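You operate a simulated robot arm through the tools that you are given. There is no shell and no other tool. Be economical: measure what you need, move in short steps, check, and stop when the job is done.

You are at the controls of a simulated two-armed robot. One attempt, no reset.

JOB
Hold the orange tray on the top of the grey table steady with one hand and put the zinc nut from the top of the grey bench in it with the other.

Only the result counts: the job must be done as asked and must still hold three seconds after the hand-in. Knocking over, shifting, dropping, spilling or breaking anything else fails it.

ROBOT AND FRAMES
Two 6-joint arms with two-finger parallel grippers on one trunk, on a base that drives. Base frame: it is fixed to the floor where the robot stands at the start and does not move with it; the origin is under the middle of the robot, x ahead of it, y to its left, z up. Units: m, rad, N and s.
The left shoulder is at the start at [0.06, 0.187, 1.122], the right one opposite. With the tool pointing down near the work surface each hand reaches from about 0.26 to 0.62 m from the robot's upright axis, wherever it stands, measured 20 degrees to its own side. Places, roughly: orange tray [0.75, 1.5, 0.75]; zinc nut (5x4x3 cm) [0.5, -0.1, 0.9]. Payload 1.57 kg a hand.
The tool frame of a hand sits at the grasp point between the pads (the TCP): z along the fingers, y along the line on which they close. The tips reach 0.03 m beyond it. Largest opening 0.11 m; finger width 0.024, thickness 0.012; the body of the gripper, 0.048 by 0.112 m, starts 0.078 m behind the TCP.
Orientation is that of the tool frame in the base frame, as a unit quaternion [w, x, y, z]. With the fingers straight down and closing along the base's y, the tool's x points along the base's -x, its y along +y and its z along -z.

CONTROLS
- The arms move only by the tool servo_tool. It takes "left_deltas", "right_deltas" or both (then of equal length, played together; a hand with none holds still); each is a list of rows, each a list of 7 numbers: the turn, a rotation vector about the base's x, y, z in units of 45 degrees (1.0 is 45 degrees), then the shift along the base's x, y, z in units of 250 mm (1.0 is 250 mm), then the finger opening in m, from 0 to 0.11. In form: [[wx, wy, wz, tx, ty, tz, grip], ...]. A call has 1 to 20 rows; each row is the pose to reach, as a shift and turn from the pose commanded when the call began. A call with a number of a shift or a turn outside -1 to 1 is refused whole. Rows are played at 5 a second. More than 0.05 m and 0.15 rad between two rows, or a gripper value outside its range, and nothing of the call is played. Where a pose cannot be reached the arm comes as near as it can. A force on the tool above 40 N (or 10 N above the force at the start of the call, whichever is more), or a blocked arm, ends the call early, and 0.2 s more pass. The fingers move at their own pace (about 0.153 m/s each) and stop on an object; they squeeze with about 36 N. The grip force told is the motor's: it shows also when the fingers shut on nothing. Time passes only in rows, and 0.2 s behind the last, so rows that repeat a pose let the fingers close. The reply holds the time, the measured pose of the TCP, the force on the tool along the base axes, the opening and the grip force, in the units named above and with some noise, with the torque about the TCP (base axes, N m) and any sound that the robot's microphone picked up.
- Cameras (640 x 400 px; columns grow to the right, rows downward): "scene" is now at [0.0079, -0.0305, 1.6616]; the picture's right is [-0.42, -0.91, 0.00], its down [-0.71, 0.33, -0.61] and it looks along [0.56, -0.26, -0.79] (base axes); focal length 264 px, centre (320, 200). "left" rides on the left gripper at [0.07, -0.016, -0.141] in its tool frame; the picture's right is [0.23, 0.97, 0.00], its down [-0.86, 0.20, -0.48] and it looks along [-0.47, 0.11, 0.88] (tool axes); focal length 222 px, centre (320, 200). "right" rides on the right gripper at [0.07, 0.016, -0.141] in its tool frame; the picture's right is [-0.23, 0.97, 0.00], its down [-0.86, -0.20, -0.48] and it looks along [-0.47, -0.11, 0.88] (tool axes); focal length 222 px, centre (320, 200). There is no depth. A picture from a camera that has moved, and an enlarged one, comes with that camera's place and axes in the base frame and with its lens.
- grab_frame(camera): a new picture of that camera. The clock stands still meanwhile.
- lift_body(by): slides the trunk up (or, below 0, down) by that many m; the arms and the scene camera ride with it, the base frame stays. It gives what a move gives, with no picture.
- steer(legs): drives the robot by 1 to 6 legs, each [ahead, left, turn to the left] in m, m and rad, along the robot's own axes; the way and the turn of a leg run together, so that a leg with both is an arc; at most 1.5 m and 3.142 rad a leg. The arms and the cameras ride along, it lands a little off, and it stops where it bumps. It gives what a move gives.
- turn_head(pan, tilt): turns the head with the scene camera to pan (to the left, within 1.501 rad either way) and tilt (down, from -0.506 to 1.204), counted from straight ahead of the robot. It gives what a move gives.
- zoom(camera, box): a new picture of the part [left, top, right, bottom] of that camera's present view, enlarged. The clock stands still meanwhile.
- sign_off(): hands the job in; it is judged then, once.

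Go step by step. Nothing tells you exact positions but the pictures and the camera data: compare them with the known pose of the tool, close in by small moves and look again before you grip or let go. The budget is 120 turns and 88 pictures, counting those below and the enlarged ones. Unless the task says otherwise, let go and move clear before handing in, and close with one line.

The tools are called after "Emit:" as a command line: name --argument value ..., lists and objects as JSON in quotes. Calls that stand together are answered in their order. servo_tool: Moves the arms, as the interface text tells. Its arguments: {"type":"object","properties":{"left_deltas":{"type":"array","items":{"type":"array","items":{"type":"number"}}},"right_deltas":{"type":"array","items":{"type":"array","items":{"type":"number"}}}},"required":[]} The other tools are called the same way: lift_body (by) slides the trunk up or down; steer (legs) drives the base; turn_head (pan, tilt) turns the head that bears the scene camera; grab_frame (camera) takes a picture; zoom (camera, box) takes an enlarged picture of a part of a camera's view; sign_off () hands the job in.

At the start:

```text
time_s: 0.0
left_eef_pos: [0.4954, 0.075, 1.0616]
left_tool_rot: [0.001, 0.0, 1.0, -0.001]
left_wrist_force: [-0.1, -0.6, -0.4]
left_wrist_torque: [-0.01, 0.0, 0.0]
left_grip_width: 0.1101
left_gripper_force: 0.1
right_eef_pos: [0.3797, -0.342, 1.1024]
right_tool_rot: [0.0, 0.0, 1.0, -0.001]
right_wrist_force: [-0.1, 0.6, 0.1]
right_wrist_torque: [0.03, -0.02, -0.01]
right_grip_width: 0.11
right_gripper_force: 0.0
trunk travel left (down, up): [-0.75, 0.24]
robot x, y, heading: [-0.0016, 0.0012, -0.002]
head pan, tilt: [-0.435, 0.908]
```

scene: 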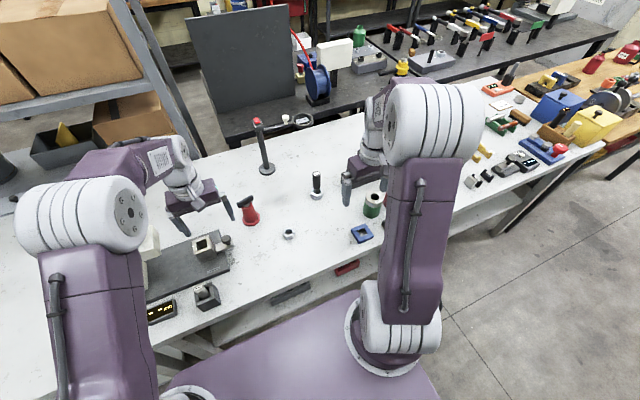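
right: 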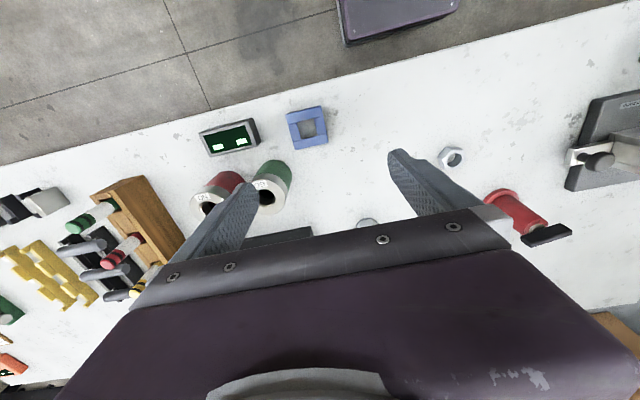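
left: 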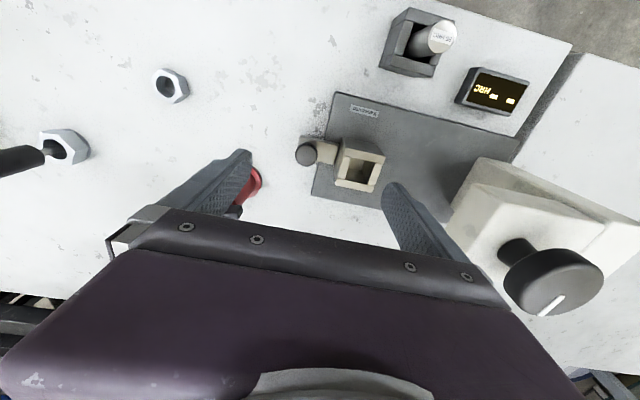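

I see a loose hex nut near (0.48, -0.13) on the bench, and another with a handle stuck in it further off. I'll look closely at the nut, then look for the tray to the left.

Emit:
zoom --camera "scene" --box '[220, 150, 380, 250]'

Emit:
turn_head --pan 1.1 --tilt 0.6

Emit:
grab_frame --camera "scene"

```text
4.00 times, centred on (300, 200) of scene
camera zoom: at [0.0079, -0.0305, 1.6616], right [-0.42, -0.91, 0.0], down [-0.71, 0.33, -0.61], along [0.56, -0.26, -0.79], focal length 1057 px, centre (400, 200)
```

zoom: 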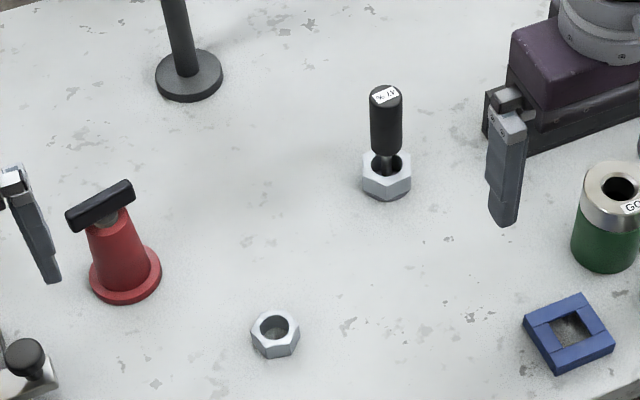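

```text
time_s: 1.6
left_eef_pos: [0.4952, 0.0761, 1.0625]
left_tool_rot: [0.001, 0.0, 1.0, -0.001]
left_wrist_force: [0.1, 0.6, -0.3]
left_wrist_torque: [-0.03, -0.01, -0.01]
left_grip_width: 0.1102
left_gripper_force: 0.0
right_eef_pos: [0.3787, -0.3423, 1.1016]
right_tool_rot: [0.001, 0.0, 1.0, 0.0]
right_wrist_force: [0.3, 0.0, 0.2]
right_wrist_torque: [0.0, 0.03, 0.0]
right_grip_width: 0.1099
right_gripper_force: 0.0
trunk travel left (down, up): [-0.75, 0.24]
robot x, y, heading: [-0.0008, -0.002, 0.001]
head pan, tilt: [1.1, 0.6]
```

```text
83 pictures are left
camera scene: at [-0.0199, 0.0798, 1.6869], right [0.89, -0.45, 0.0], down [-0.26, -0.5, -0.82], along [0.38, 0.73, -0.57], focal length 264 px, centre (320, 200)
```

scene: 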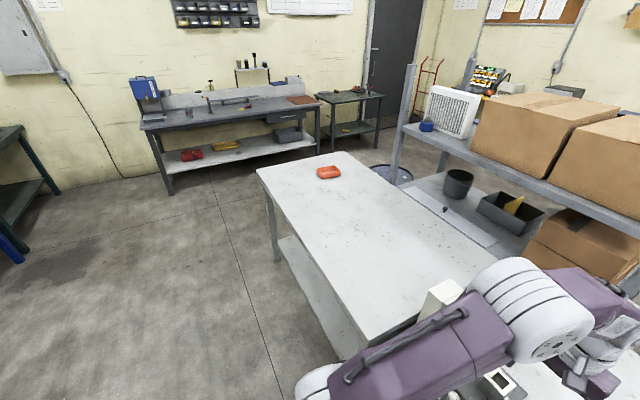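

The loose nut is the target (~0.484, -0.133), and the tray is at about (0.8, 1.53) on a lower table. I'll bring the right hand over the nut and check its position and orientation.

Emit:
servo_tool --right_deltas '[[0, 0, 0, 0.07, 0.14, -0.033, 0.11], [0, 0, 0, 0.14, 0.28, -0.067, 0.11], [0, 0, 0, 0.21, 0.42, -0.1, 0.11], [0, 0, 0, 0.28, 0.56, -0.133, 0.11], [0, 0, 0, 0.35, 0.7, -0.167, 0.11], [0, 0, 0, 0.42, 0.836, -0.2, 0.11], [0, 0, 0, 0.42, 0.836, -0.2, 0.11]]'

Emit:
grab_frame --camera "right"

Emit:
turn_head --pan -0.2 --tilt 0.95

Emit:
grab_frame --camera "scene"

```text
time_s: 3.2
left_eef_pos: [0.4947, 0.0751, 1.0617]
left_tool_rot: [0.001, 0.0, 1.0, 0.0]
left_wrist_force: [-0.5, 0.1, 0.7]
left_wrist_torque: [0.02, -0.02, -0.03]
left_grip_width: 0.1099
left_gripper_force: 0.0
right_eef_pos: [0.4846, -0.1346, 1.0518]
right_tool_rot: [-0.001, 0.0, 1.0, 0.0]
right_wrist_force: [0.3, -0.7, 0.0]
right_wrist_torque: [0.02, 0.01, 0.01]
right_grip_width: 0.1102
right_gripper_force: 0.1
trunk travel left (down, up): [-0.75, 0.24]
robot x, y, heading: [0.0005, -0.0019, -0.001]
head pan, tilt: [1.1, 0.6]
```

```text
82 pictures are left
camera right: at [0.414, -0.1185, 1.1933], right [0.23, 0.97, 0.0], down [0.86, -0.2, 0.48], along [0.47, -0.11, -0.88], focal length 222 px, centre (320, 200)
```

right: 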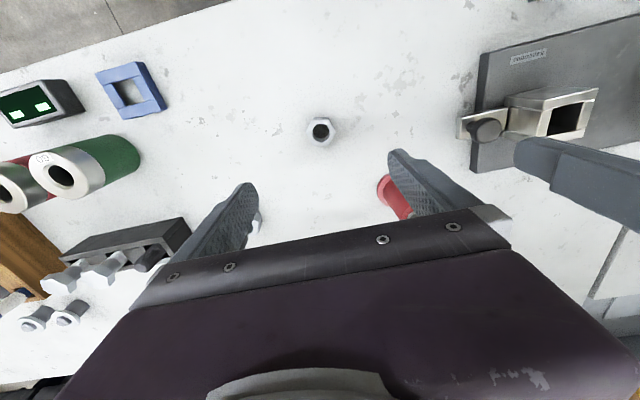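

```text
time_s: 4.7
left_eef_pos: [0.4947, 0.0756, 1.0634]
left_tool_rot: [0.0, 0.001, 1.0, 0.0]
left_wrist_force: [0.4, 0.7, -0.4]
left_wrist_torque: [-0.04, 0.0, 0.04]
left_grip_width: 0.1097
left_gripper_force: 0.1
right_eef_pos: [0.4851, -0.1363, 1.0516]
right_tool_rot: [0.001, 0.0, 1.0, 0.0]
right_wrist_force: [-0.3, 1.1, 0.8]
right_wrist_torque: [0.01, -0.03, 0.01]
right_grip_width: 0.1102
right_gripper_force: 0.1
trunk travel left (down, up): [-0.75, 0.24]
robot x, y, heading: [0.0039, 0.0021, 0.001]
head pan, tilt: [-0.201, 0.949]
```

```text
81 pictures are left
camera scene: at [0.0113, -0.0132, 1.6585], right [-0.2, -0.98, 0.0], down [-0.8, 0.16, -0.58], along [0.57, -0.12, -0.81], focal length 264 px, centre (320, 200)
```

scene: 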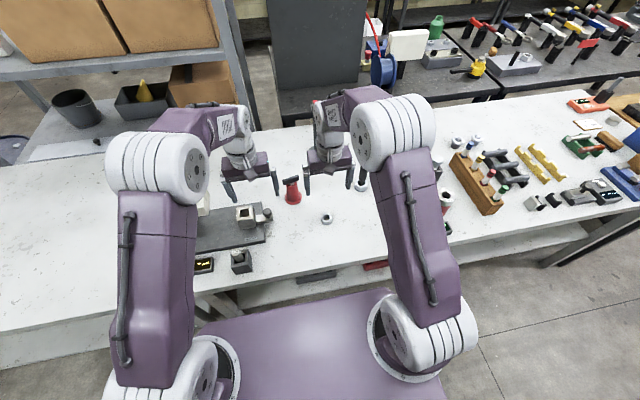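

The nut sits right near (0.479, -0.133). I'll zoom to see the direction of its flats.

Emit:
zoom --camera "right" --box '[272, 101, 368, 161]'

```text
6.67 times, centred on (320, 131) of right
camera zoom: at [0.4143, -0.1184, 1.1934], right [0.23, 0.97, 0.0], down [0.86, -0.2, 0.48], along [0.47, -0.11, -0.88], focal length 1481 px, centre (320, 660)
```

zoom: 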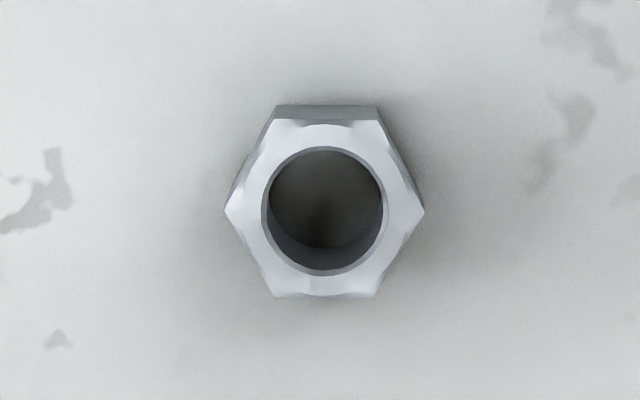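

The nut's top centre is at about (0.478, -0.133, 0.885), and the closing axis should turn +16.7° to meet the flats. I'll rotate, descend most of the way, and check.

Emit:
servo_tool --right_deltas '[[0, 0, 0.124, -0.01, 0.003, -0.05, 0.11], [0, 0, 0.248, -0.02, 0.006, -0.1, 0.11], [0, 0, 0.371, -0.026, 0.008, -0.2, 0.11], [0, 0, 0.371, -0.026, 0.008, -0.33, 0.11], [0, 0, 0.371, -0.026, 0.008, -0.42, 0.11], [0, 0, 0.371, -0.026, 0.008, -0.48, 0.11], [0, 0, 0.371, -0.026, 0.008, -0.48, 0.11]]'

Emit:
grab_frame --camera "right"

```text
time_s: 6.3
left_eef_pos: [0.4952, 0.0758, 1.062]
left_tool_rot: [0.001, 0.0, 1.0, -0.001]
left_wrist_force: [0.2, 0.4, -0.2]
left_wrist_torque: [0.03, 0.03, -0.01]
left_grip_width: 0.1099
left_gripper_force: 0.1
right_eef_pos: [0.4767, -0.1326, 0.9309]
right_tool_rot: [0.0, -0.145, 0.989, 0.001]
right_wrist_force: [-0.3, -0.1, 0.3]
right_wrist_torque: [-0.02, -0.04, 0.04]
right_grip_width: 0.11
right_gripper_force: 0.1
trunk travel left (down, up): [-0.75, 0.24]
robot x, y, heading: [0.0024, -0.0014, -0.001]
head pan, tilt: [-0.201, 0.949]
```

```text
79 pictures are left
camera right: at [0.4041, -0.1373, 1.0729], right [-0.06, 1.0, 0.0], down [0.88, 0.05, 0.48], along [0.48, 0.03, -0.88], focal length 222 px, centre (320, 200)
```

right: 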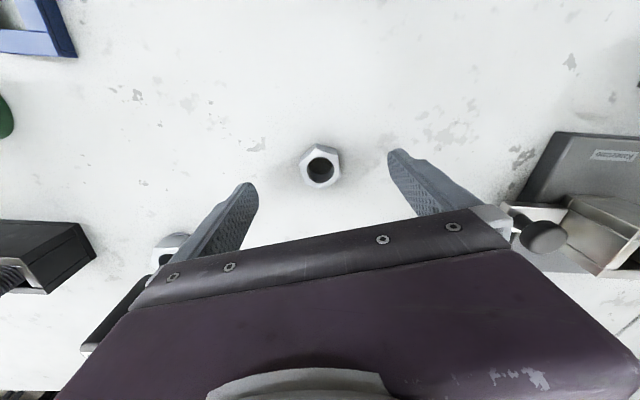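

Nut is centred between the fingers. Descending to z≈0.888 and closing.

Emit:
servo_tool --right_deltas '[[0, 0, 0, -0.004, 0, -0.06, 0.11], [0, 0, 0, -0.008, 0, -0.12, 0.11], [0, 0, 0, -0.008, 0, -0.172, 0.11], [0, 0, 0, -0.008, 0, -0.172, 0.08], [0, 0, 0, -0.008, 0, -0.172, 0.05], [0, 0, 0, -0.008, 0, -0.172, 0.02], [0, 0, 0, -0.008, 0, -0.172, 0.02], [0, 0, 0, -0.008, 0, -0.172, 0.02]]'

Emit:
grab_frame --camera "right"

```text
time_s: 8.1
left_eef_pos: [0.4938, 0.0768, 1.0619]
left_tool_rot: [0.001, 0.0, 1.0, -0.002]
left_wrist_force: [0.0, 0.2, -0.5]
left_wrist_torque: [0.03, 0.02, 0.02]
left_grip_width: 0.1099
left_gripper_force: 0.0
right_eef_pos: [0.4744, -0.1313, 0.8893]
right_tool_rot: [0.001, -0.144, 0.99, -0.001]
right_wrist_force: [1.0, 2.3, 7.7]
right_wrist_torque: [0.22, 0.08, 0.02]
right_grip_width: 0.0354
right_gripper_force: 35.4
trunk travel left (down, up): [-0.75, 0.24]
robot x, y, heading: [-0.0034, -0.0014, 0.003]
head pan, tilt: [-0.201, 0.949]
```

```text
78 pictures are left
camera right: at [0.402, -0.1355, 1.0312], right [-0.06, 1.0, 0.0], down [0.88, 0.05, 0.48], along [0.48, 0.03, -0.88], focal length 222 px, centre (320, 200)
```

right: 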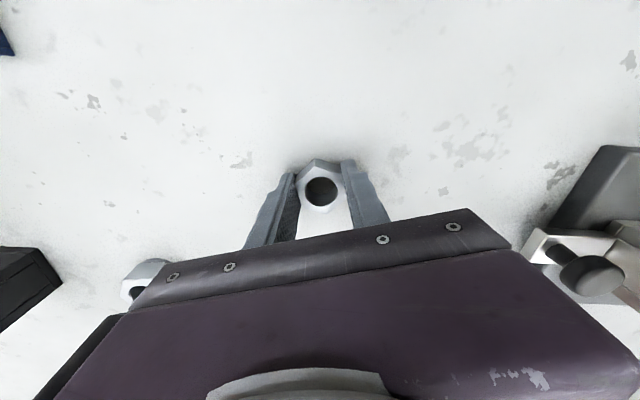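

The nut is held on its flats (0.035 m). Lifting it clear.

Emit:
servo_tool --right_deltas '[[0, 0, 0, 0, 0, 0.1, 0.02], [0, 0, 0, 0, 0, 0.25, 0.02], [0, 0, 0, 0, 0, 0.4, 0.02], [0, 0, -0.124, 0, -0.1, 0.55, 0.02], [0, 0, -0.248, -0.1, -0.25, 0.7, 0.02], [0, 0, -0.371, -0.2, -0.4, 0.8, 0.02], [0, 0, -0.371, -0.3, -0.55, 0.85, 0.02], [0, 0, -0.371, -0.4, -0.65, 0.85, 0.02], [0, 0, -0.371, -0.4, -0.65, 0.85, 0.02]]'

Emit:
grab_frame --camera "right"

Emit:
turn_head --pan 1.5 --tilt 0.9

Emit:
grab_frame --camera "scene"

```text
refused: row 5 steps farther than a row can; nothing moved
```

```text
77 pictures are left
camera right: at [0.402, -0.1355, 1.0312], right [-0.06, 1.0, 0.0], down [0.88, 0.05, 0.48], along [0.48, 0.03, -0.88], focal length 222 px, centre (320, 200)
```

right: 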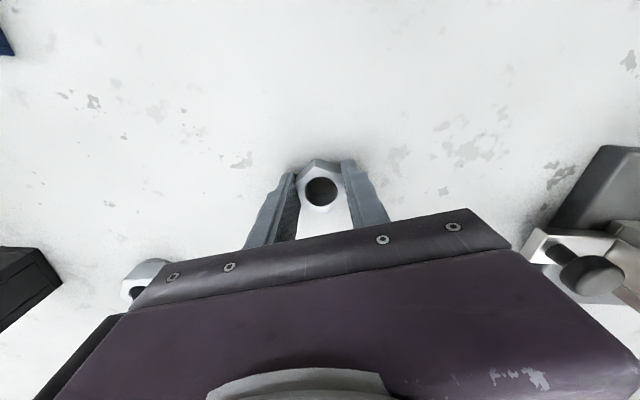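

```text
time_s: 9.8
left_eef_pos: [0.4934, 0.077, 1.0618]
left_tool_rot: [0.001, 0.0, 1.0, 0.0]
left_wrist_force: [-0.5, -0.3, -0.9]
left_wrist_torque: [-0.01, 0.02, 0.0]
left_grip_width: 0.1099
left_gripper_force: 0.0
right_eef_pos: [0.4754, -0.1313, 0.8901]
right_tool_rot: [0.001, -0.146, 0.989, 0.0]
right_wrist_force: [2.8, 2.4, 11.8]
right_wrist_torque: [0.29, 0.08, -0.11]
right_grip_width: 0.0354
right_gripper_force: 36.1
trunk travel left (down, up): [-0.75, 0.24]
robot x, y, heading: [-0.0045, -0.0006, -0.0]
head pan, tilt: [1.499, 0.901]
```

```text
76 pictures are left
camera scene: at [-0.0557, 0.0774, 1.6621], right [1.0, -0.07, 0.0], down [-0.06, -0.78, -0.62], along [0.05, 0.62, -0.78], focal length 264 px, centre (320, 200)
```

scene: 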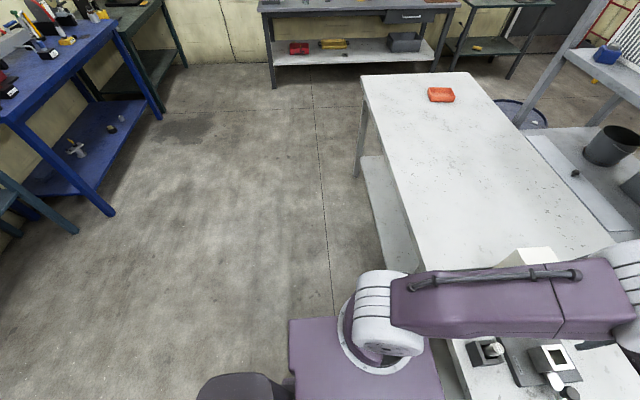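

The nut is still in the grip but the lift was refused for step size; I'll repeat it with smaller steps, raising the left hand too.

Emit:
servo_tool --right_deltas '[[0, 0, 0, 0, 0, 0.08, 0.02], [0, 0, 0, 0, 0, 0.2, 0.02], [0, 0, 0, 0, 0, 0.35, 0.02], [0, 0, 0, 0, 0, 0.5, 0.02], [0, 0, 0, 0, 0, 0.65, 0.02], [0, 0, 0, 0, 0, 0.8, 0.02], [0, 0, -0.124, 0, 0, 0.95, 0.02], [0, 0, -0.248, -0.05, -0.1, 1.0, 0.02], [0, 0, -0.371, -0.1, -0.2, 1.0, 0.02], [0, 0, -0.371, -0.15, -0.3, 1.0, 0.02], [0, 0, -0.371, -0.2, -0.4, 1.0, 0.02], [0, 0, -0.371, -0.2, -0.4, 1.0, 0.02]]' --left_deltas '[[0, 0, 0, 0, 0, 0, 0.11], [0, 0, 0, 0, 0, 0.1, 0.11], [0, 0, 0, 0, 0, 0.2, 0.11], [0, 0, 0, 0, 0, 0.3, 0.11], [0, 0, 0, 0, 0, 0.4, 0.11], [0, 0, 0, 0, 0, 0.4, 0.11], [0, 0, 0, 0, 0, 0.4, 0.11], [0, 0, 0, 0, 0, 0.4, 0.11], [0, 0, 0, 0, 0, 0.4, 0.11], [0, 0, 0, 0, 0, 0.4, 0.11], [0, 0, 0, 0, 0, 0.4, 0.11], [0, 0, 0, 0, 0, 0.4, 0.11]]'

Emit:
grab_frame --camera "right"

Emit:
turn_head --pan 1.2 --tilt 0.7

Emit:
zoom --camera "scene" --box '[240, 100, 480, 250]'

```text
time_s: 12.4
left_eef_pos: [0.4966, 0.0772, 1.1627]
left_tool_rot: [0.0, 0.0, 1.0, -0.001]
left_wrist_force: [0.0, 0.0, -0.2]
left_wrist_torque: [-0.03, 0.01, 0.01]
left_grip_width: 0.11
left_gripper_force: 0.0
right_eef_pos: [0.4256, -0.2334, 1.1398]
right_tool_rot: [-0.001, 0.0, 1.0, 0.001]
right_wrist_force: [0.4, 0.1, -1.4]
right_wrist_torque: [-0.06, 0.02, -0.01]
right_grip_width: 0.0356
right_gripper_force: 36.1
trunk travel left (down, up): [-0.75, 0.24]
robot x, y, heading: [-0.0036, -0.0014, -0.005]
head pan, tilt: [1.499, 0.901]
```

```text
75 pictures are left
camera right: at [0.3543, -0.2174, 1.2808], right [0.23, 0.97, 0.0], down [0.86, -0.2, 0.48], along [0.47, -0.11, -0.88], focal length 222 px, centre (320, 200)
```

right: 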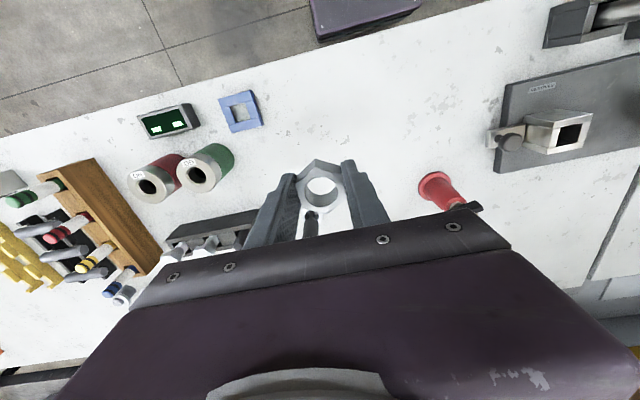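

```text
time_s: 13.2
left_eef_pos: [0.4953, 0.0762, 1.1623]
left_tool_rot: [0.0, 0.0, 1.0, -0.001]
left_wrist_force: [-0.3, -0.2, 1.0]
left_wrist_torque: [0.01, 0.0, -0.02]
left_grip_width: 0.1105
left_gripper_force: 0.1
right_eef_pos: [0.4257, -0.2342, 1.1398]
right_tool_rot: [0.0, 0.0, 1.0, 0.0]
right_wrist_force: [-0.5, -0.6, -1.2]
right_wrist_torque: [-0.01, 0.0, -0.01]
right_grip_width: 0.0354
right_gripper_force: 35.9
trunk travel left (down, up): [-0.75, 0.24]
robot x, y, heading: [-0.0011, -0.0015, -0.001]
head pan, tilt: [1.201, 0.7]
```

```text
2.67 times, centred on (360, 175) of scene
camera zoom: at [-0.0294, 0.0803, 1.6783], right [0.93, -0.36, 0.0], down [-0.23, -0.6, -0.76], along [0.28, 0.71, -0.64], focal length 705 px, centre (213, 267)
```

zoom: 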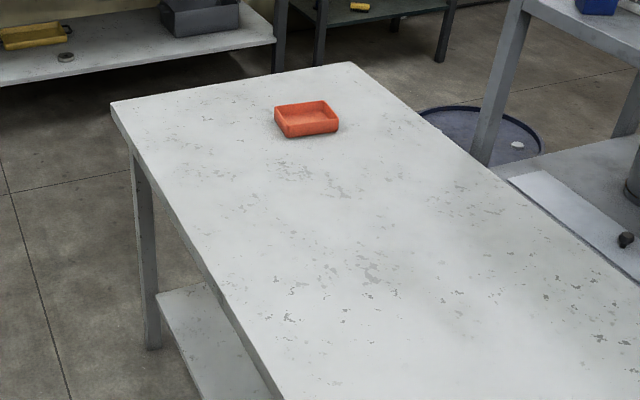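

The nut is in hand. The tray (~0.16 m wide, near (0.8, 1.55)) is nearest to the table's far end (y≈1.88), so I'll drive around through the open floor and approach from that end facing -y. First: back off, turn right, and look at my base from the wrist camera.

Emit:
steer --legs '[[-0.5, 0, 0], [0, 0, -1.571]]'

Emit:
grab_frame --camera "right"

Emit:
turn_head --pan 1.5 --tilt 0.4

Emit:
grab_frame --camera "scene"

```text
time_s: 20.0
left_eef_pos: [-0.4193, -0.4961, 1.1616]
left_tool_rot: [0.0, 0.708, 0.706, -0.001]
left_wrist_force: [-0.2, -0.2, -0.4]
left_wrist_torque: [-0.02, -0.01, -0.03]
left_grip_width: 0.1101
left_gripper_force: 0.0
right_eef_pos: [-0.7305, -0.4256, 1.1381]
right_tool_rot: [0.001, 0.707, 0.707, 0.0]
right_wrist_force: [-0.2, 0.8, -1.4]
right_wrist_torque: [0.02, 0.01, 0.0]
right_grip_width: 0.0357
right_gripper_force: 36.3
trunk travel left (down, up): [-0.75, 0.24]
robot x, y, heading: [-0.4959, 0.0007, -1.573]
head pan, tilt: [1.201, 0.7]
```

```text
73 pictures are left
camera right: at [-0.7151, -0.3554, 1.2808], right [0.97, -0.23, 0.0], down [-0.2, -0.85, 0.48], along [-0.11, -0.47, -0.88], focal length 222 px, centre (320, 200)
```

right: 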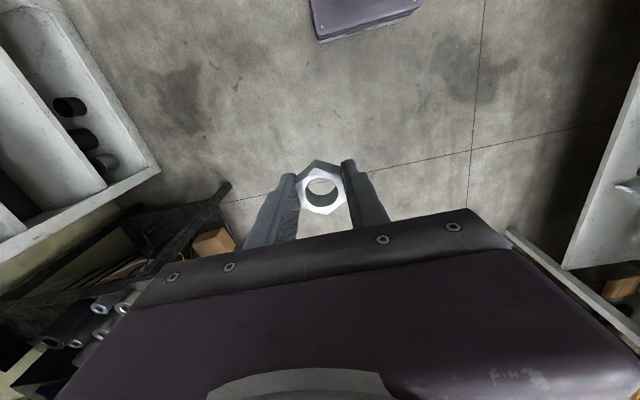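

```text
time_s: 20.8
left_eef_pos: [-0.4194, -0.4958, 1.162]
left_tool_rot: [0.0, 0.708, 0.707, -0.001]
left_wrist_force: [0.6, 0.3, 0.0]
left_wrist_torque: [0.0, 0.0, 0.03]
left_grip_width: 0.1099
left_gripper_force: 0.1
right_eef_pos: [-0.7307, -0.4254, 1.1395]
right_tool_rot: [0.0, 0.708, 0.706, 0.0]
right_wrist_force: [0.3, -0.3, -1.2]
right_wrist_torque: [0.0, -0.02, -0.01]
right_grip_width: 0.0355
right_gripper_force: 36.2
trunk travel left (down, up): [-0.75, 0.24]
robot x, y, heading: [-0.493, 0.003, -1.574]
head pan, tilt: [1.499, 0.4]
```

```text
72 pictures are left
camera scene: at [-0.4035, 0.0536, 1.7051], right [-0.07, -1.0, 0.0], down [-0.39, 0.03, -0.92], along [0.92, -0.07, -0.39], focal length 264 px, centre (320, 200)
```

scene: 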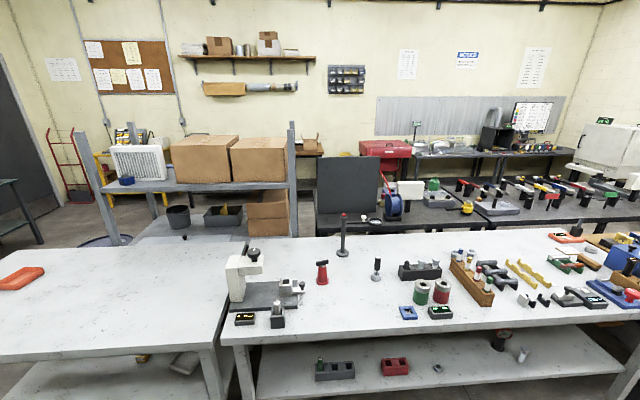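

Base footprint seems small (front ≈0.21 m ahead of axis). Path along x≈-0.5 is clear floor; I'll reverse to y≈2.35 and then look toward the table.

Emit:
steer --legs '[[-1.2, 0, 0], [-1.15, 0, 0]]'

Emit:
turn_head --pan 1.2 --tilt 0.7

Emit:
grab_frame --camera "scene"

```text
time_s: 32.2
left_eef_pos: [-0.4129, 1.8307, 1.1629]
left_tool_rot: [-0.001, 0.704, 0.71, 0.0]
left_wrist_force: [-0.6, 0.2, -0.4]
left_wrist_torque: [0.0, -0.01, 0.03]
left_grip_width: 0.1099
left_gripper_force: 0.0
right_eef_pos: [-0.7235, 1.8997, 1.1399]
right_tool_rot: [0.0, 0.704, 0.71, -0.001]
right_wrist_force: [0.1, 0.1, -1.0]
right_wrist_torque: [0.0, 0.02, -0.01]
right_grip_width: 0.0354
right_gripper_force: 36.0
trunk travel left (down, up): [-0.75, 0.24]
robot x, y, heading: [-0.4924, 2.3266, -1.56]
head pan, tilt: [1.499, 0.4]
```

```text
time_s: 33.0
left_eef_pos: [-0.4122, 1.8326, 1.1628]
left_tool_rot: [-0.001, 0.704, 0.71, -0.001]
left_wrist_force: [0.0, 0.2, 0.5]
left_wrist_torque: [0.01, 0.01, -0.01]
left_grip_width: 0.1099
left_gripper_force: 0.0
right_eef_pos: [-0.7239, 1.9002, 1.1397]
right_tool_rot: [0.0, 0.704, 0.71, 0.0]
right_wrist_force: [0.0, 0.8, -1.4]
right_wrist_torque: [-0.01, 0.03, -0.01]
right_grip_width: 0.0353
right_gripper_force: 36.8
trunk travel left (down, up): [-0.75, 0.24]
robot x, y, heading: [-0.4922, 2.3299, -1.559]
head pan, tilt: [1.201, 0.7]
```

```text
71 pictures are left
camera scene: at [-0.4153, 2.359, 1.6784], right [-0.35, -0.94, 0.0], down [-0.6, 0.23, -0.77], along [0.72, -0.27, -0.64], focal length 264 px, centre (320, 200)
```

scene: 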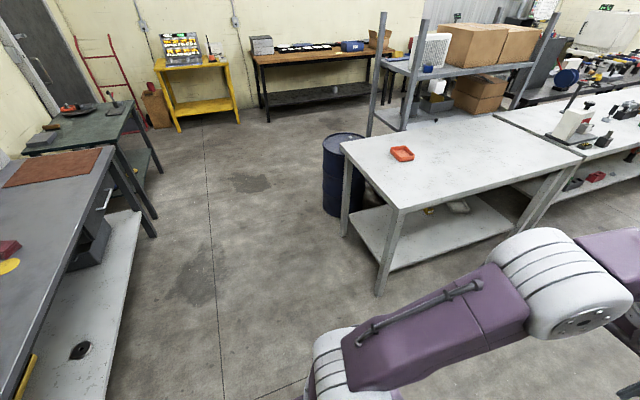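

Triangulating two views puts the tray at about (0.73, 1.40), top z≈0.87, on a table with top ≈0.84 ending at y≈1.68. The lane between the table end and back bench (y≈3.05) is clear; strafing left to x≈0.73.

Emit:
steer --legs '[[0, 1.22, -0.012]]'

Emit:
turn_head --pan 0.0 --tilt 0.8

Emit:
grab_frame --camera "scene"

Emit:
grab_frame --camera "left"

```text
time_s: 39.2
left_eef_pos: [0.8032, 1.8299, 1.1626]
left_tool_rot: [0.0, 0.711, 0.703, 0.0]
left_wrist_force: [-0.2, -0.2, -0.7]
left_wrist_torque: [0.0, 0.0, -0.01]
left_grip_width: 0.1099
left_gripper_force: 0.1
right_eef_pos: [0.4919, 1.9041, 1.1396]
right_tool_rot: [0.0, 0.711, 0.703, 0.0]
right_wrist_force: [0.1, -0.6, -2.0]
right_wrist_torque: [0.03, 0.0, 0.01]
right_grip_width: 0.0354
right_gripper_force: 36.5
trunk travel left (down, up): [-0.75, 0.24]
robot x, y, heading: [0.7307, 2.3258, -1.582]
head pan, tilt: [1.201, 0.7]
```

```text
time_s: 40.6
left_eef_pos: [0.8029, 1.8297, 1.1628]
left_tool_rot: [0.0, 0.712, 0.703, -0.002]
left_wrist_force: [0.1, 1.0, -0.2]
left_wrist_torque: [-0.02, -0.03, -0.01]
left_grip_width: 0.11
left_gripper_force: 0.0
right_eef_pos: [0.4939, 1.9034, 1.1401]
right_tool_rot: [0.0, 0.711, 0.703, 0.0]
right_wrist_force: [-0.6, -0.4, -0.8]
right_wrist_torque: [0.01, 0.03, 0.0]
right_grip_width: 0.0354
right_gripper_force: 35.7
trunk travel left (down, up): [-0.75, 0.24]
robot x, y, heading: [0.7328, 2.3307, -1.578]
head pan, tilt: [0.0, 0.799]
```

```text
70 pictures are left
camera scene: at [0.7316, 2.3069, 1.67], right [-1.0, 0.01, 0.0], down [0.01, 0.72, -0.7], along [-0.01, -0.7, -0.72], focal length 264 px, centre (320, 200)
```

scene: 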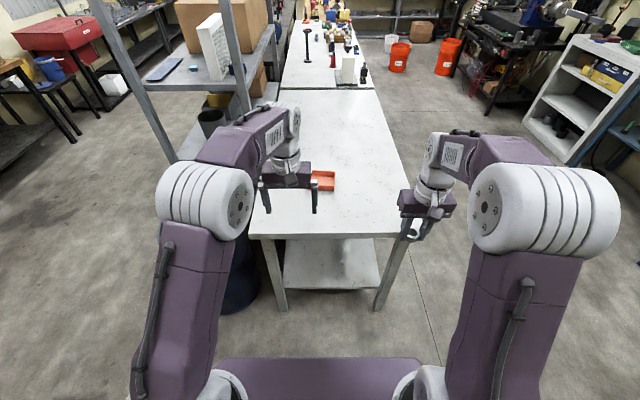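

```text
69 pictures are left
camera left: at [0.7881, 1.9004, 1.3047], right [0.98, 0.22, 0.0], down [0.19, -0.86, 0.48], along [0.1, -0.47, -0.88], focal length 222 px, centre (320, 200)
```

left: 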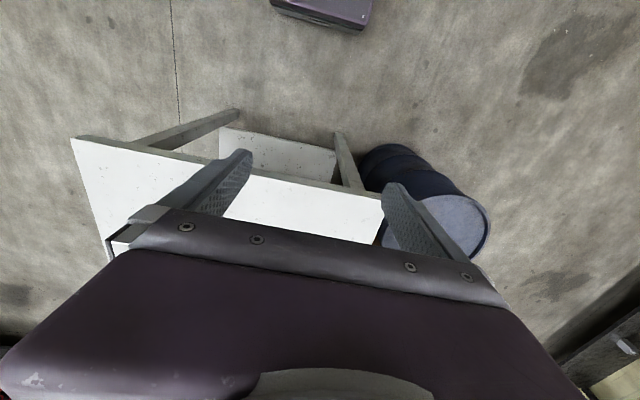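

Table end edge is at y≈1.695 (z≈0.84), tray near (0.73, 1.40). Driving ahead 0.36 m with the hands high, then viewing the tray from both wrist cameras.

Emit:
steer --legs '[[0.36, 0, 0.01]]'

Emit:
grab_frame --camera "left"

Emit:
grab_frame --camera "scene"

```text
time_s: 43.0
left_eef_pos: [0.803, 1.4663, 1.1635]
left_tool_rot: [0.0, 0.709, 0.705, -0.001]
left_wrist_force: [0.4, 0.5, 0.3]
left_wrist_torque: [0.01, 0.0, 0.0]
left_grip_width: 0.1101
left_gripper_force: 0.1
right_eef_pos: [0.4923, 1.5387, 1.1397]
right_tool_rot: [0.001, 0.709, 0.705, 0.0]
right_wrist_force: [-0.6, 0.9, -0.6]
right_wrist_torque: [0.01, 0.0, 0.0]
right_grip_width: 0.0357
right_gripper_force: 36.1
trunk travel left (down, up): [-0.75, 0.24]
robot x, y, heading: [0.7278, 1.9609, -1.574]
head pan, tilt: [0.0, 0.799]
```

```text
68 pictures are left
camera left: at [0.7876, 1.5369, 1.3052], right [0.98, 0.22, 0.0], down [0.2, -0.86, 0.48], along [0.11, -0.47, -0.88], focal length 222 px, centre (320, 200)
```

left: 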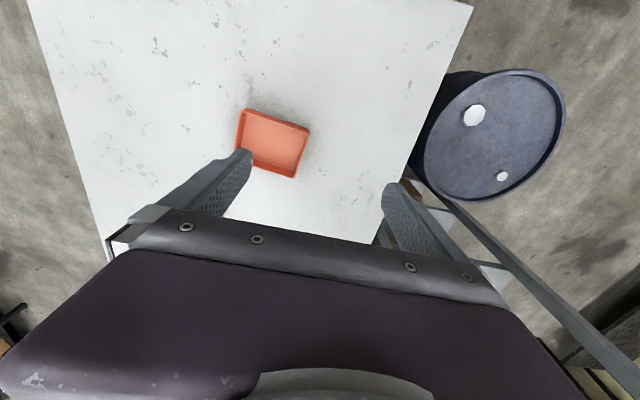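

```text
67 pictures are left
camera scene: at [0.7286, 1.9433, 1.6701], right [-1.0, 0.01, 0.0], down [0.0, 0.72, -0.7], along [0.0, -0.7, -0.72], focal length 264 px, centre (320, 200)
```

scene: 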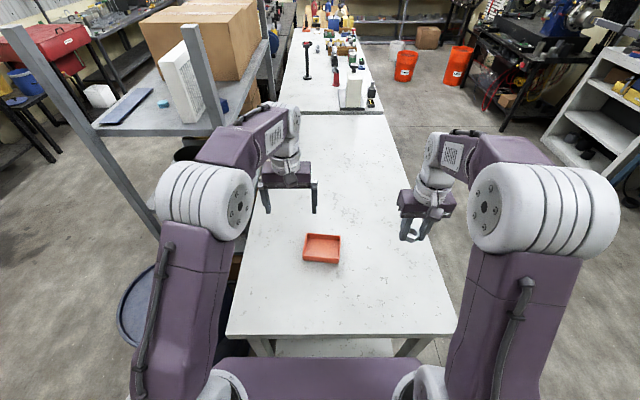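

The tray is in clear view, centred near (0.72, 1.405). Zooming from both cameras to get its corners and walls.

Emit:
zoom --camera "left" --box '[210, 90, 338, 190]'

Emit:
zoom --camera "scene" --box '[282, 222, 362, 272]'

```text
4.00 times, centred on (274, 140) of left
camera zoom: at [0.7876, 1.5369, 1.3052], right [0.98, 0.22, 0.0], down [0.2, -0.86, 0.48], along [0.11, -0.47, -0.88], focal length 888 px, centre (504, 440)
```

zoom: 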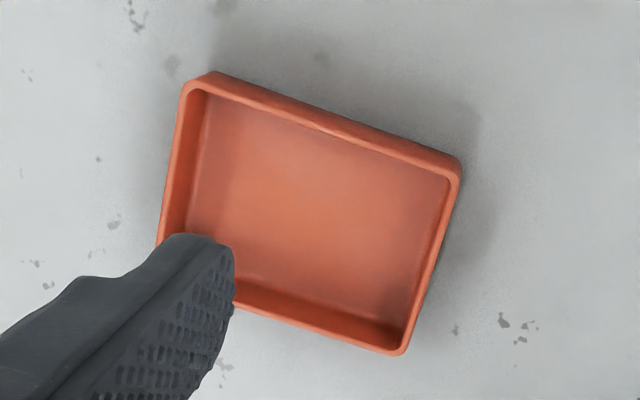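

```text
8.00 times, centred on (322, 247) of scene
camera zoom: at [0.7286, 1.9433, 1.6701], right [-1.0, 0.01, 0.0], down [0.0, 0.72, -0.7], along [0.0, -0.7, -0.72], focal length 2115 px, centre (304, -176)
```

zoom: 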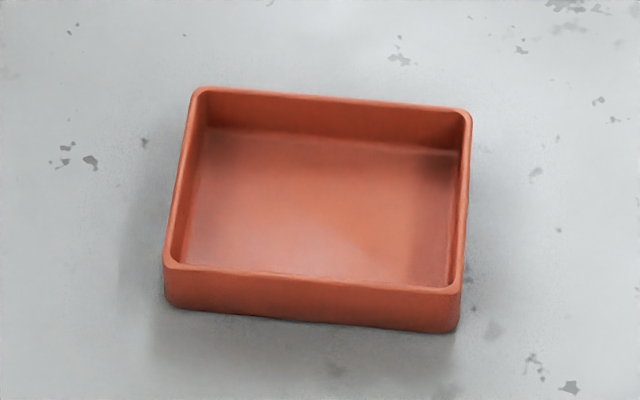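

Tray rim corners come out at about NL(0.787,1.443), FL(0.777,1.345), FR(0.654,1.358), NR(0.665,1.455), rim z≈0.88, turned ~6°. Plan: the left hand pinches the near wall at x≈0.765, closing along y and leaning outward; the right lowers the nut at (0.708,1.395). Rotating the left wrist first.

Emit:
servo_tool --left_deltas '[[0, 0, -0.167, 0.03, 0, 0, 0.06], [0, 0, -0.333, 0.06, 0, 0, 0.06], [0, 0, -0.5, 0.1, 0, 0, 0.06], [0, 0, -0.667, 0.13, 0, 0, 0.06], [0, 0, -0.833, 0.16, 0, 0, 0.06], [0, 0, -1, 0.2, 0, 0, 0.06], [0, 0, -1, 0.2, 0, 0, 0.06]]'

Emit:
servo_tool --left_deltas '[[0, 0, -0.167, 0, 0, 0, 0.06], [0, 0, -0.333, 0, 0, 0, 0.06], [0, 0, -0.5, 0, 0, 0, 0.06], [0, 0, -0.667, 0, 0, 0, 0.06], [0, 0, -0.833, 0, 0, 0, 0.06], [0, 0, -1, 0, 0, 0, 0.06], [0, 0, -1, 0, 0, 0, 0.06]]'

Emit:
servo_tool --left_deltas '[[0.017, 0.166, -0.03, 0, 0, 0, 0.06], [0.033, 0.332, -0.06, 0, 0, 0, 0.06], [0.05, 0.5, -0.09, 0, 0, 0, 0.06], [0.067, 0.664, -0.12, 0, 0, 0, 0.06], [0.067, 0.664, -0.12, 0, 0, 0, 0.06], [0.067, 0.664, -0.12, 0, 0, 0, 0.06]]'

Emit:
grab_frame --camera "left"

Emit:
grab_frame --camera "scene"

```text
time_s: 44.5
left_eef_pos: [0.8523, 1.4663, 1.162]
left_tool_rot: [-0.001, 0.925, 0.379, -0.001]
left_wrist_force: [-0.2, -0.5, 0.6]
left_wrist_torque: [0.0, 0.02, 0.01]
left_grip_width: 0.06
left_gripper_force: 0.0
right_eef_pos: [0.4931, 1.5374, 1.1396]
right_tool_rot: [0.0, 0.709, 0.705, 0.0]
right_wrist_force: [-0.6, 0.1, -1.2]
right_wrist_torque: [0.03, -0.02, 0.01]
right_grip_width: 0.0353
right_gripper_force: 35.6
trunk travel left (down, up): [-0.75, 0.24]
robot x, y, heading: [0.7319, 1.9601, -1.578]
head pan, tilt: [0.0, 0.799]
```

```text
time_s: 46.1
left_eef_pos: [0.853, 1.4657, 1.1613]
left_tool_rot: [0.0, 1.0, -0.003, -0.001]
left_wrist_force: [0.0, 0.5, 0.6]
left_wrist_torque: [0.01, 0.0, -0.01]
left_grip_width: 0.0599
left_gripper_force: 0.0
right_eef_pos: [0.4924, 1.5375, 1.1398]
right_tool_rot: [0.0, 0.709, 0.705, 0.0]
right_wrist_force: [-0.4, 0.4, -1.8]
right_wrist_torque: [0.01, -0.02, 0.0]
right_grip_width: 0.0353
right_gripper_force: 35.9
trunk travel left (down, up): [-0.75, 0.24]
robot x, y, heading: [0.7294, 1.9608, -1.577]
head pan, tilt: [0.0, 0.799]
```

```text
time_s: 47.5
left_eef_pos: [0.8525, 1.465, 1.1615]
left_tool_rot: [-0.025, 0.964, -0.048, -0.259]
left_wrist_force: [-0.2, -0.3, 0.2]
left_wrist_torque: [-0.03, 0.02, 0.04]
left_grip_width: 0.0599
left_gripper_force: 0.0
right_eef_pos: [0.4933, 1.5386, 1.1403]
right_tool_rot: [0.0, 0.709, 0.705, 0.0]
right_wrist_force: [-0.4, -0.1, -0.8]
right_wrist_torque: [0.0, 0.0, -0.02]
right_grip_width: 0.0355
right_gripper_force: 35.8
trunk travel left (down, up): [-0.75, 0.24]
robot x, y, heading: [0.7314, 1.9615, -1.574]
head pan, tilt: [0.0, 0.799]
```

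```text
64 pictures are left
camera left: at [0.9858, 1.4658, 1.2506], right [0.09, -0.99, -0.14], down [-0.52, -0.16, 0.84], along [-0.85, 0.0, -0.53], focal length 222 px, centre (320, 200)
```

left: 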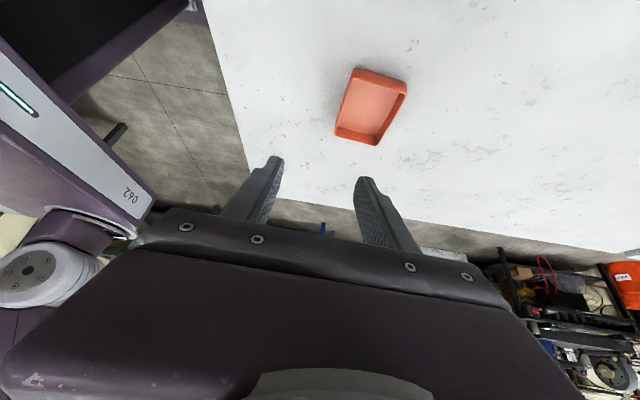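

```text
63 pictures are left
camera scene: at [0.7284, 1.942, 1.67], right [-1.0, 0.01, 0.0], down [0.0, 0.72, -0.7], along [0.0, -0.7, -0.72], focal length 264 px, centre (320, 200)
```

scene: 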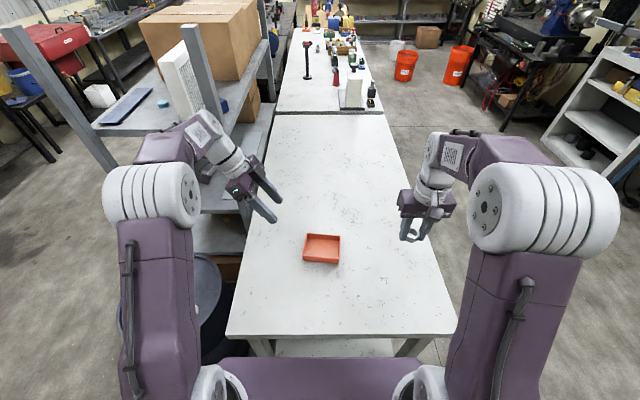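

Left hand is oriented well. I'll zoom on the tray's near wall to fix its line before approaching.

Emit:
zoom --camera "left" --box '[322, 58, 418, 148]'

Emit:
zoom --camera "right" --box '[240, 100, 400, 260]'

```text
4.44 times, centred on (370, 103) of left
camera zoom: at [0.9858, 1.4658, 1.2506], right [0.09, -0.99, -0.14], down [-0.52, -0.16, 0.84], along [-0.85, 0.0, -0.53], focal length 987 px, centre (98, 631)
```

zoom: 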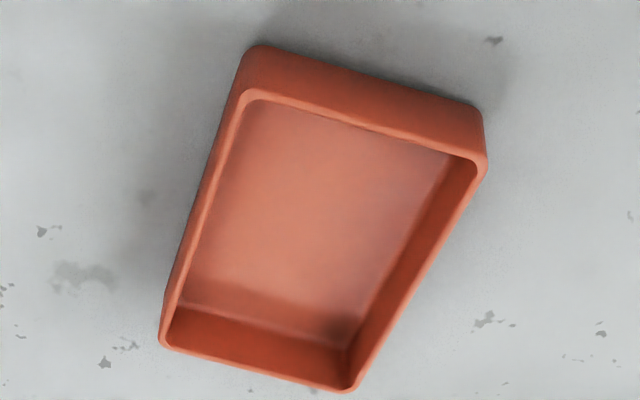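

```text
2.50 times, centred on (320, 180) of right
camera zoom: at [0.5079, 1.6075, 1.2808], right [0.97, -0.23, 0.0], down [-0.2, -0.85, 0.48], along [-0.11, -0.47, -0.88], focal length 555 px, centre (320, 250)
```

zoom: 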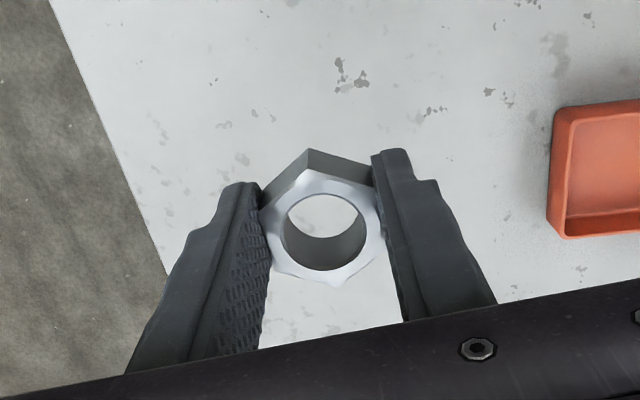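

The near wall's rim centre at x≈0.763 is y≈1.444. Moving the left hand above it to z≈0.96, then checking.

Emit:
servo_tool --left_deltas '[[0, 0, 0, -0.07, -0.016, -0.13, 0.05], [0, 0, 0, -0.14, -0.032, -0.27, 0.05], [0, 0, 0, -0.21, -0.048, -0.4, 0.05], [0, 0, 0, -0.28, -0.064, -0.54, 0.05], [0, 0, 0, -0.34, -0.08, -0.67, 0.05], [0, 0, 0, -0.358, -0.084, -0.8, 0.05], [0, 0, 0, -0.358, -0.084, -0.8, 0.05]]'

Emit:
grab_frame --camera "left"

Emit:
zoom --camera "scene" --box '[242, 182, 402, 282]'

```text
time_s: 49.1
left_eef_pos: [0.7646, 1.4427, 0.9599]
left_tool_rot: [-0.025, 0.965, -0.049, -0.258]
left_wrist_force: [0.8, -0.1, 0.8]
left_wrist_torque: [-0.03, 0.03, -0.01]
left_grip_width: 0.0502
left_gripper_force: 0.1
right_eef_pos: [0.4933, 1.5372, 1.1398]
right_tool_rot: [0.001, 0.709, 0.705, 0.0]
right_wrist_force: [0.0, 0.1, -1.3]
right_wrist_torque: [0.04, 0.01, 0.01]
right_grip_width: 0.0352
right_gripper_force: 36.4
trunk travel left (down, up): [-0.75, 0.24]
robot x, y, heading: [0.7281, 1.9597, -1.572]
head pan, tilt: [0.0, 0.799]
```

```text
60 pictures are left
camera left: at [0.896, 1.4436, 1.0485], right [0.09, -0.99, -0.14], down [-0.52, -0.16, 0.84], along [-0.85, 0.0, -0.53], focal length 222 px, centre (320, 200)
```

left: 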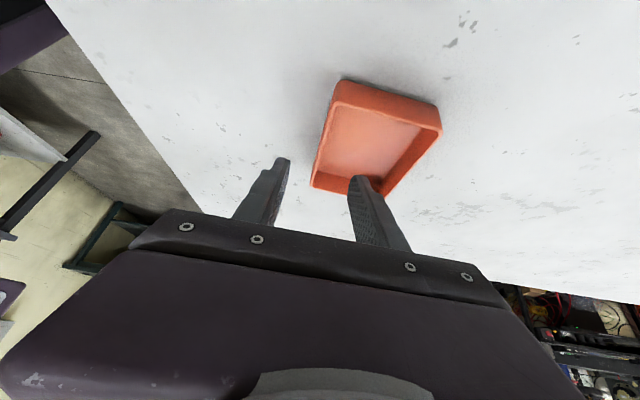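

```text
4.00 times, centred on (322, 232) of scene
camera zoom: at [0.7285, 1.9423, 1.6701], right [-1.0, 0.01, 0.0], down [0.0, 0.72, -0.7], along [0.0, -0.7, -0.72], focal length 1057 px, centre (312, 72)
```

zoom: 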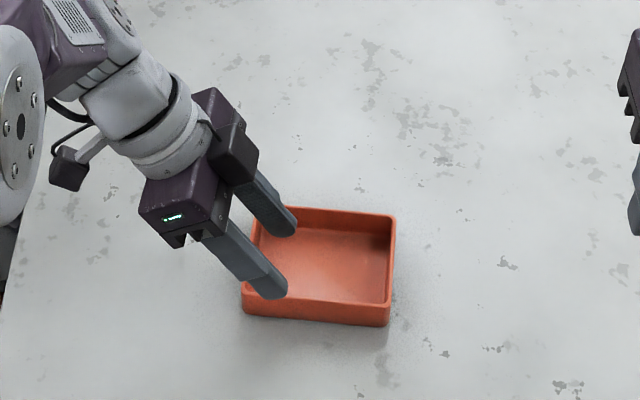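

Lined up. Descending the left hand to z≈0.897 with fingers either side of the near wall.

Emit:
servo_tool --left_deltas '[[0, 0, 0, 0, 0.006, -0.08, 0.05], [0, 0, 0, 0, 0.006, -0.16, 0.05], [0, 0, 0, 0, 0.006, -0.22, 0.05], [0, 0, 0, 0, 0.006, -0.252, 0.05], [0, 0, 0, 0, 0.006, -0.252, 0.05]]'

Emit:
zoom --camera "left" --box '[240, 90, 432, 210]'

Emit:
zoom --camera "scene" --box '[262, 212, 374, 282]'

```text
time_s: 50.4
left_eef_pos: [0.7665, 1.4464, 0.8978]
left_tool_rot: [-0.025, 0.965, -0.049, -0.258]
left_wrist_force: [0.1, -0.1, -0.2]
left_wrist_torque: [-0.04, 0.03, 0.01]
left_grip_width: 0.0503
left_gripper_force: 0.0
right_eef_pos: [0.4937, 1.5381, 1.1381]
right_tool_rot: [0.0, 0.709, 0.705, 0.001]
right_wrist_force: [0.3, -0.6, -1.2]
right_wrist_torque: [0.0, 0.03, 0.0]
right_grip_width: 0.0357
right_gripper_force: 36.1
trunk travel left (down, up): [-0.75, 0.24]
robot x, y, heading: [0.7324, 1.9606, -1.573]
head pan, tilt: [0.0, 0.799]
```

```text
3.33 times, centred on (336, 150) of left
camera zoom: at [0.8972, 1.4469, 0.9873], right [0.09, -0.99, -0.14], down [-0.52, -0.16, 0.84], along [-0.85, 0.0, -0.53], focal length 740 px, centre (267, 367)
```

zoom: 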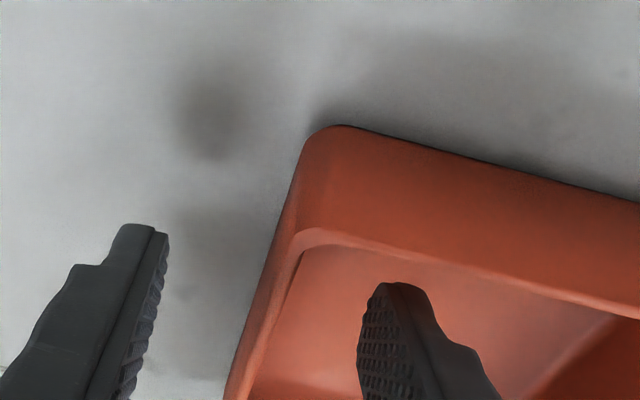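

```text
5.71 times, centred on (318, 247) of scene
camera zoom: at [0.7285, 1.942, 1.67], right [-1.0, 0.01, 0.0], down [0.0, 0.72, -0.7], along [0.0, -0.7, -0.72], focal length 1511 px, centre (331, -69)
```

zoom: 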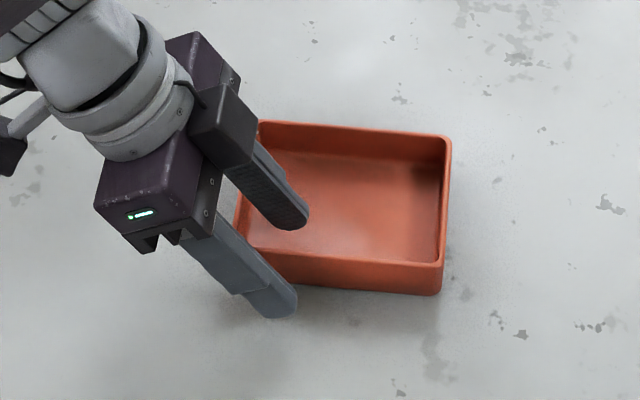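

The wall lies midway between the pads (within ~2 mm). Nudging slightly and closing the left hand gently on it.

Emit:
servo_tool --left_deltas '[[0, 0, 0, 0, -0.006, -0.014, 0.05], [0, 0, 0, 0, -0.006, -0.014, 0.035], [0, 0, 0, 0, -0.006, -0.014, 0.025], [0, 0, 0, 0, -0.006, -0.014, 0.015], [0, 0, 0, 0, -0.006, -0.014, 0.01], [0, 0, 0, 0, -0.006, -0.014, 0.005], [0, 0, 0, 0, -0.006, -0.014, 0.002], [0, 0, 0, 0, -0.006, -0.014, 0.0], [0, 0, 0, 0, -0.006, -0.014, 0.0]]'

Emit:
zoom --camera "scene" --box '[262, 212, 374, 282]'

```text
time_s: 52.4
left_eef_pos: [0.7648, 1.4439, 0.8955]
left_tool_rot: [-0.026, 0.964, -0.05, -0.259]
left_wrist_force: [-0.8, -0.8, 2.6]
left_wrist_torque: [-0.33, 0.11, -0.06]
left_grip_width: 0.0036
left_gripper_force: 25.0
right_eef_pos: [0.4932, 1.5369, 1.1399]
right_tool_rot: [0.0, 0.708, 0.706, 0.0]
right_wrist_force: [-0.4, -0.4, -1.1]
right_wrist_torque: [0.06, 0.01, 0.02]
right_grip_width: 0.0353
right_gripper_force: 36.6
trunk travel left (down, up): [-0.75, 0.24]
robot x, y, heading: [0.7256, 1.9583, -1.571]
head pan, tilt: [0.0, 0.799]
```

```text
5.71 times, centred on (318, 247) of scene
camera zoom: at [0.7285, 1.9423, 1.6701], right [-1.0, 0.01, 0.0], down [0.0, 0.72, -0.7], along [0.0, -0.7, -0.72], focal length 1511 px, centre (331, -69)
```

zoom: 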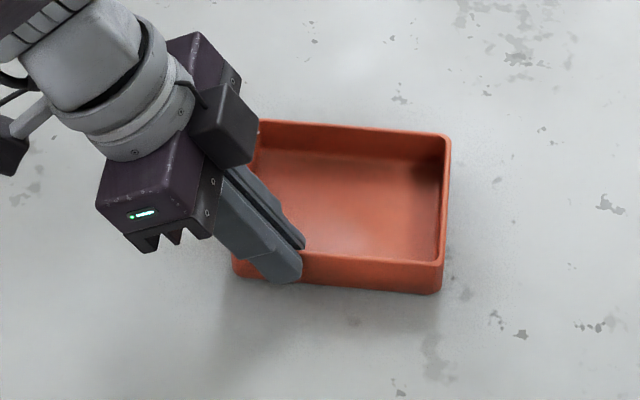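

The tray's near wall is firmly pinched and it hasn't shifted. Bringing the right hand with the nut over the tray, staying high first.

Emit:
servo_tool --right_deltas '[[0, 0, 0, 0.14, -0.09, 0, 0.02], [0, 0, 0, 0.28, -0.18, 0, 0.02], [0, 0, 0, 0.42, -0.27, -0.02, 0.02], [0, 0, 0, 0.56, -0.36, -0.06, 0.02], [0, 0, 0, 0.7, -0.45, -0.1, 0.02], [0, 0, 0, 0.8, -0.52, -0.14, 0.02], [0, 0, 0, 0.852, -0.562, -0.2, 0.02], [0, 0, 0, 0.852, -0.562, -0.28, 0.02], [0, 0, 0, 0.852, -0.562, -0.28, 0.02]]'

Emit:
grab_frame --camera "right"

Emit:
grab_frame --camera "scene"

```text
time_s: 54.4
left_eef_pos: [0.7652, 1.4455, 0.8959]
left_tool_rot: [-0.026, 0.964, -0.049, -0.259]
left_wrist_force: [0.0, -0.1, 3.0]
left_wrist_torque: [-0.33, 0.12, -0.04]
left_grip_width: 0.0034
left_gripper_force: 24.5
right_eef_pos: [0.7066, 1.3983, 1.0707]
right_tool_rot: [0.0, 0.71, 0.705, 0.0]
right_wrist_force: [-0.4, 0.3, -1.9]
right_wrist_torque: [0.03, -0.01, -0.03]
right_grip_width: 0.0353
right_gripper_force: 36.1
right hand out of reach, approached as far as the arm can: row 7
trunk travel left (down, up): [-0.75, 0.24]
robot x, y, heading: [0.7321, 1.9601, -1.573]
head pan, tilt: [0.0, 0.799]
```

```text
55 pictures are left
camera right: at [0.7221, 1.4675, 1.2122], right [0.97, -0.23, 0.0], down [-0.2, -0.85, 0.48], along [-0.11, -0.47, -0.88], focal length 222 px, centre (320, 200)
```

right: 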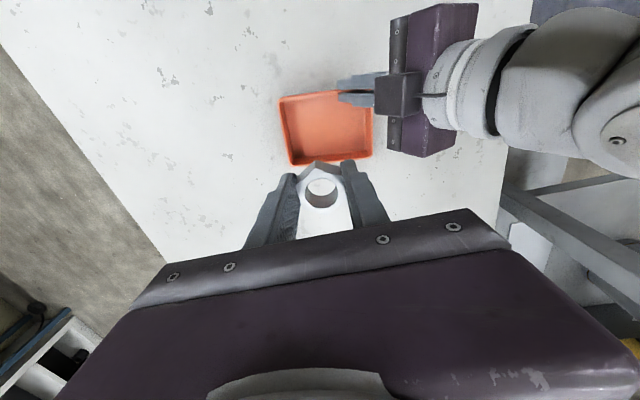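

```text
54 pictures are left
camera scene: at [0.7287, 1.9424, 1.67], right [-1.0, 0.01, 0.0], down [0.0, 0.72, -0.7], along [0.0, -0.7, -0.72], focal length 264 px, centre (320, 200)
```

scene: 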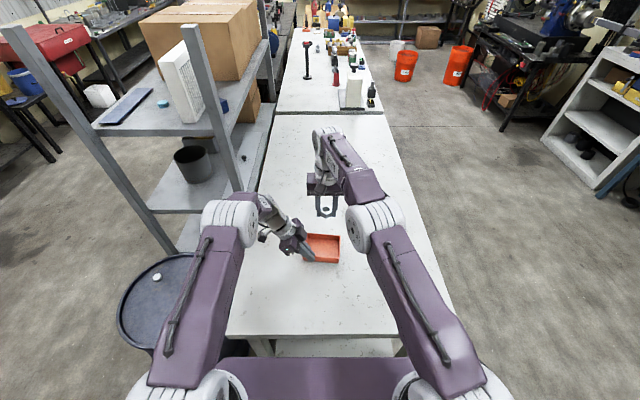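

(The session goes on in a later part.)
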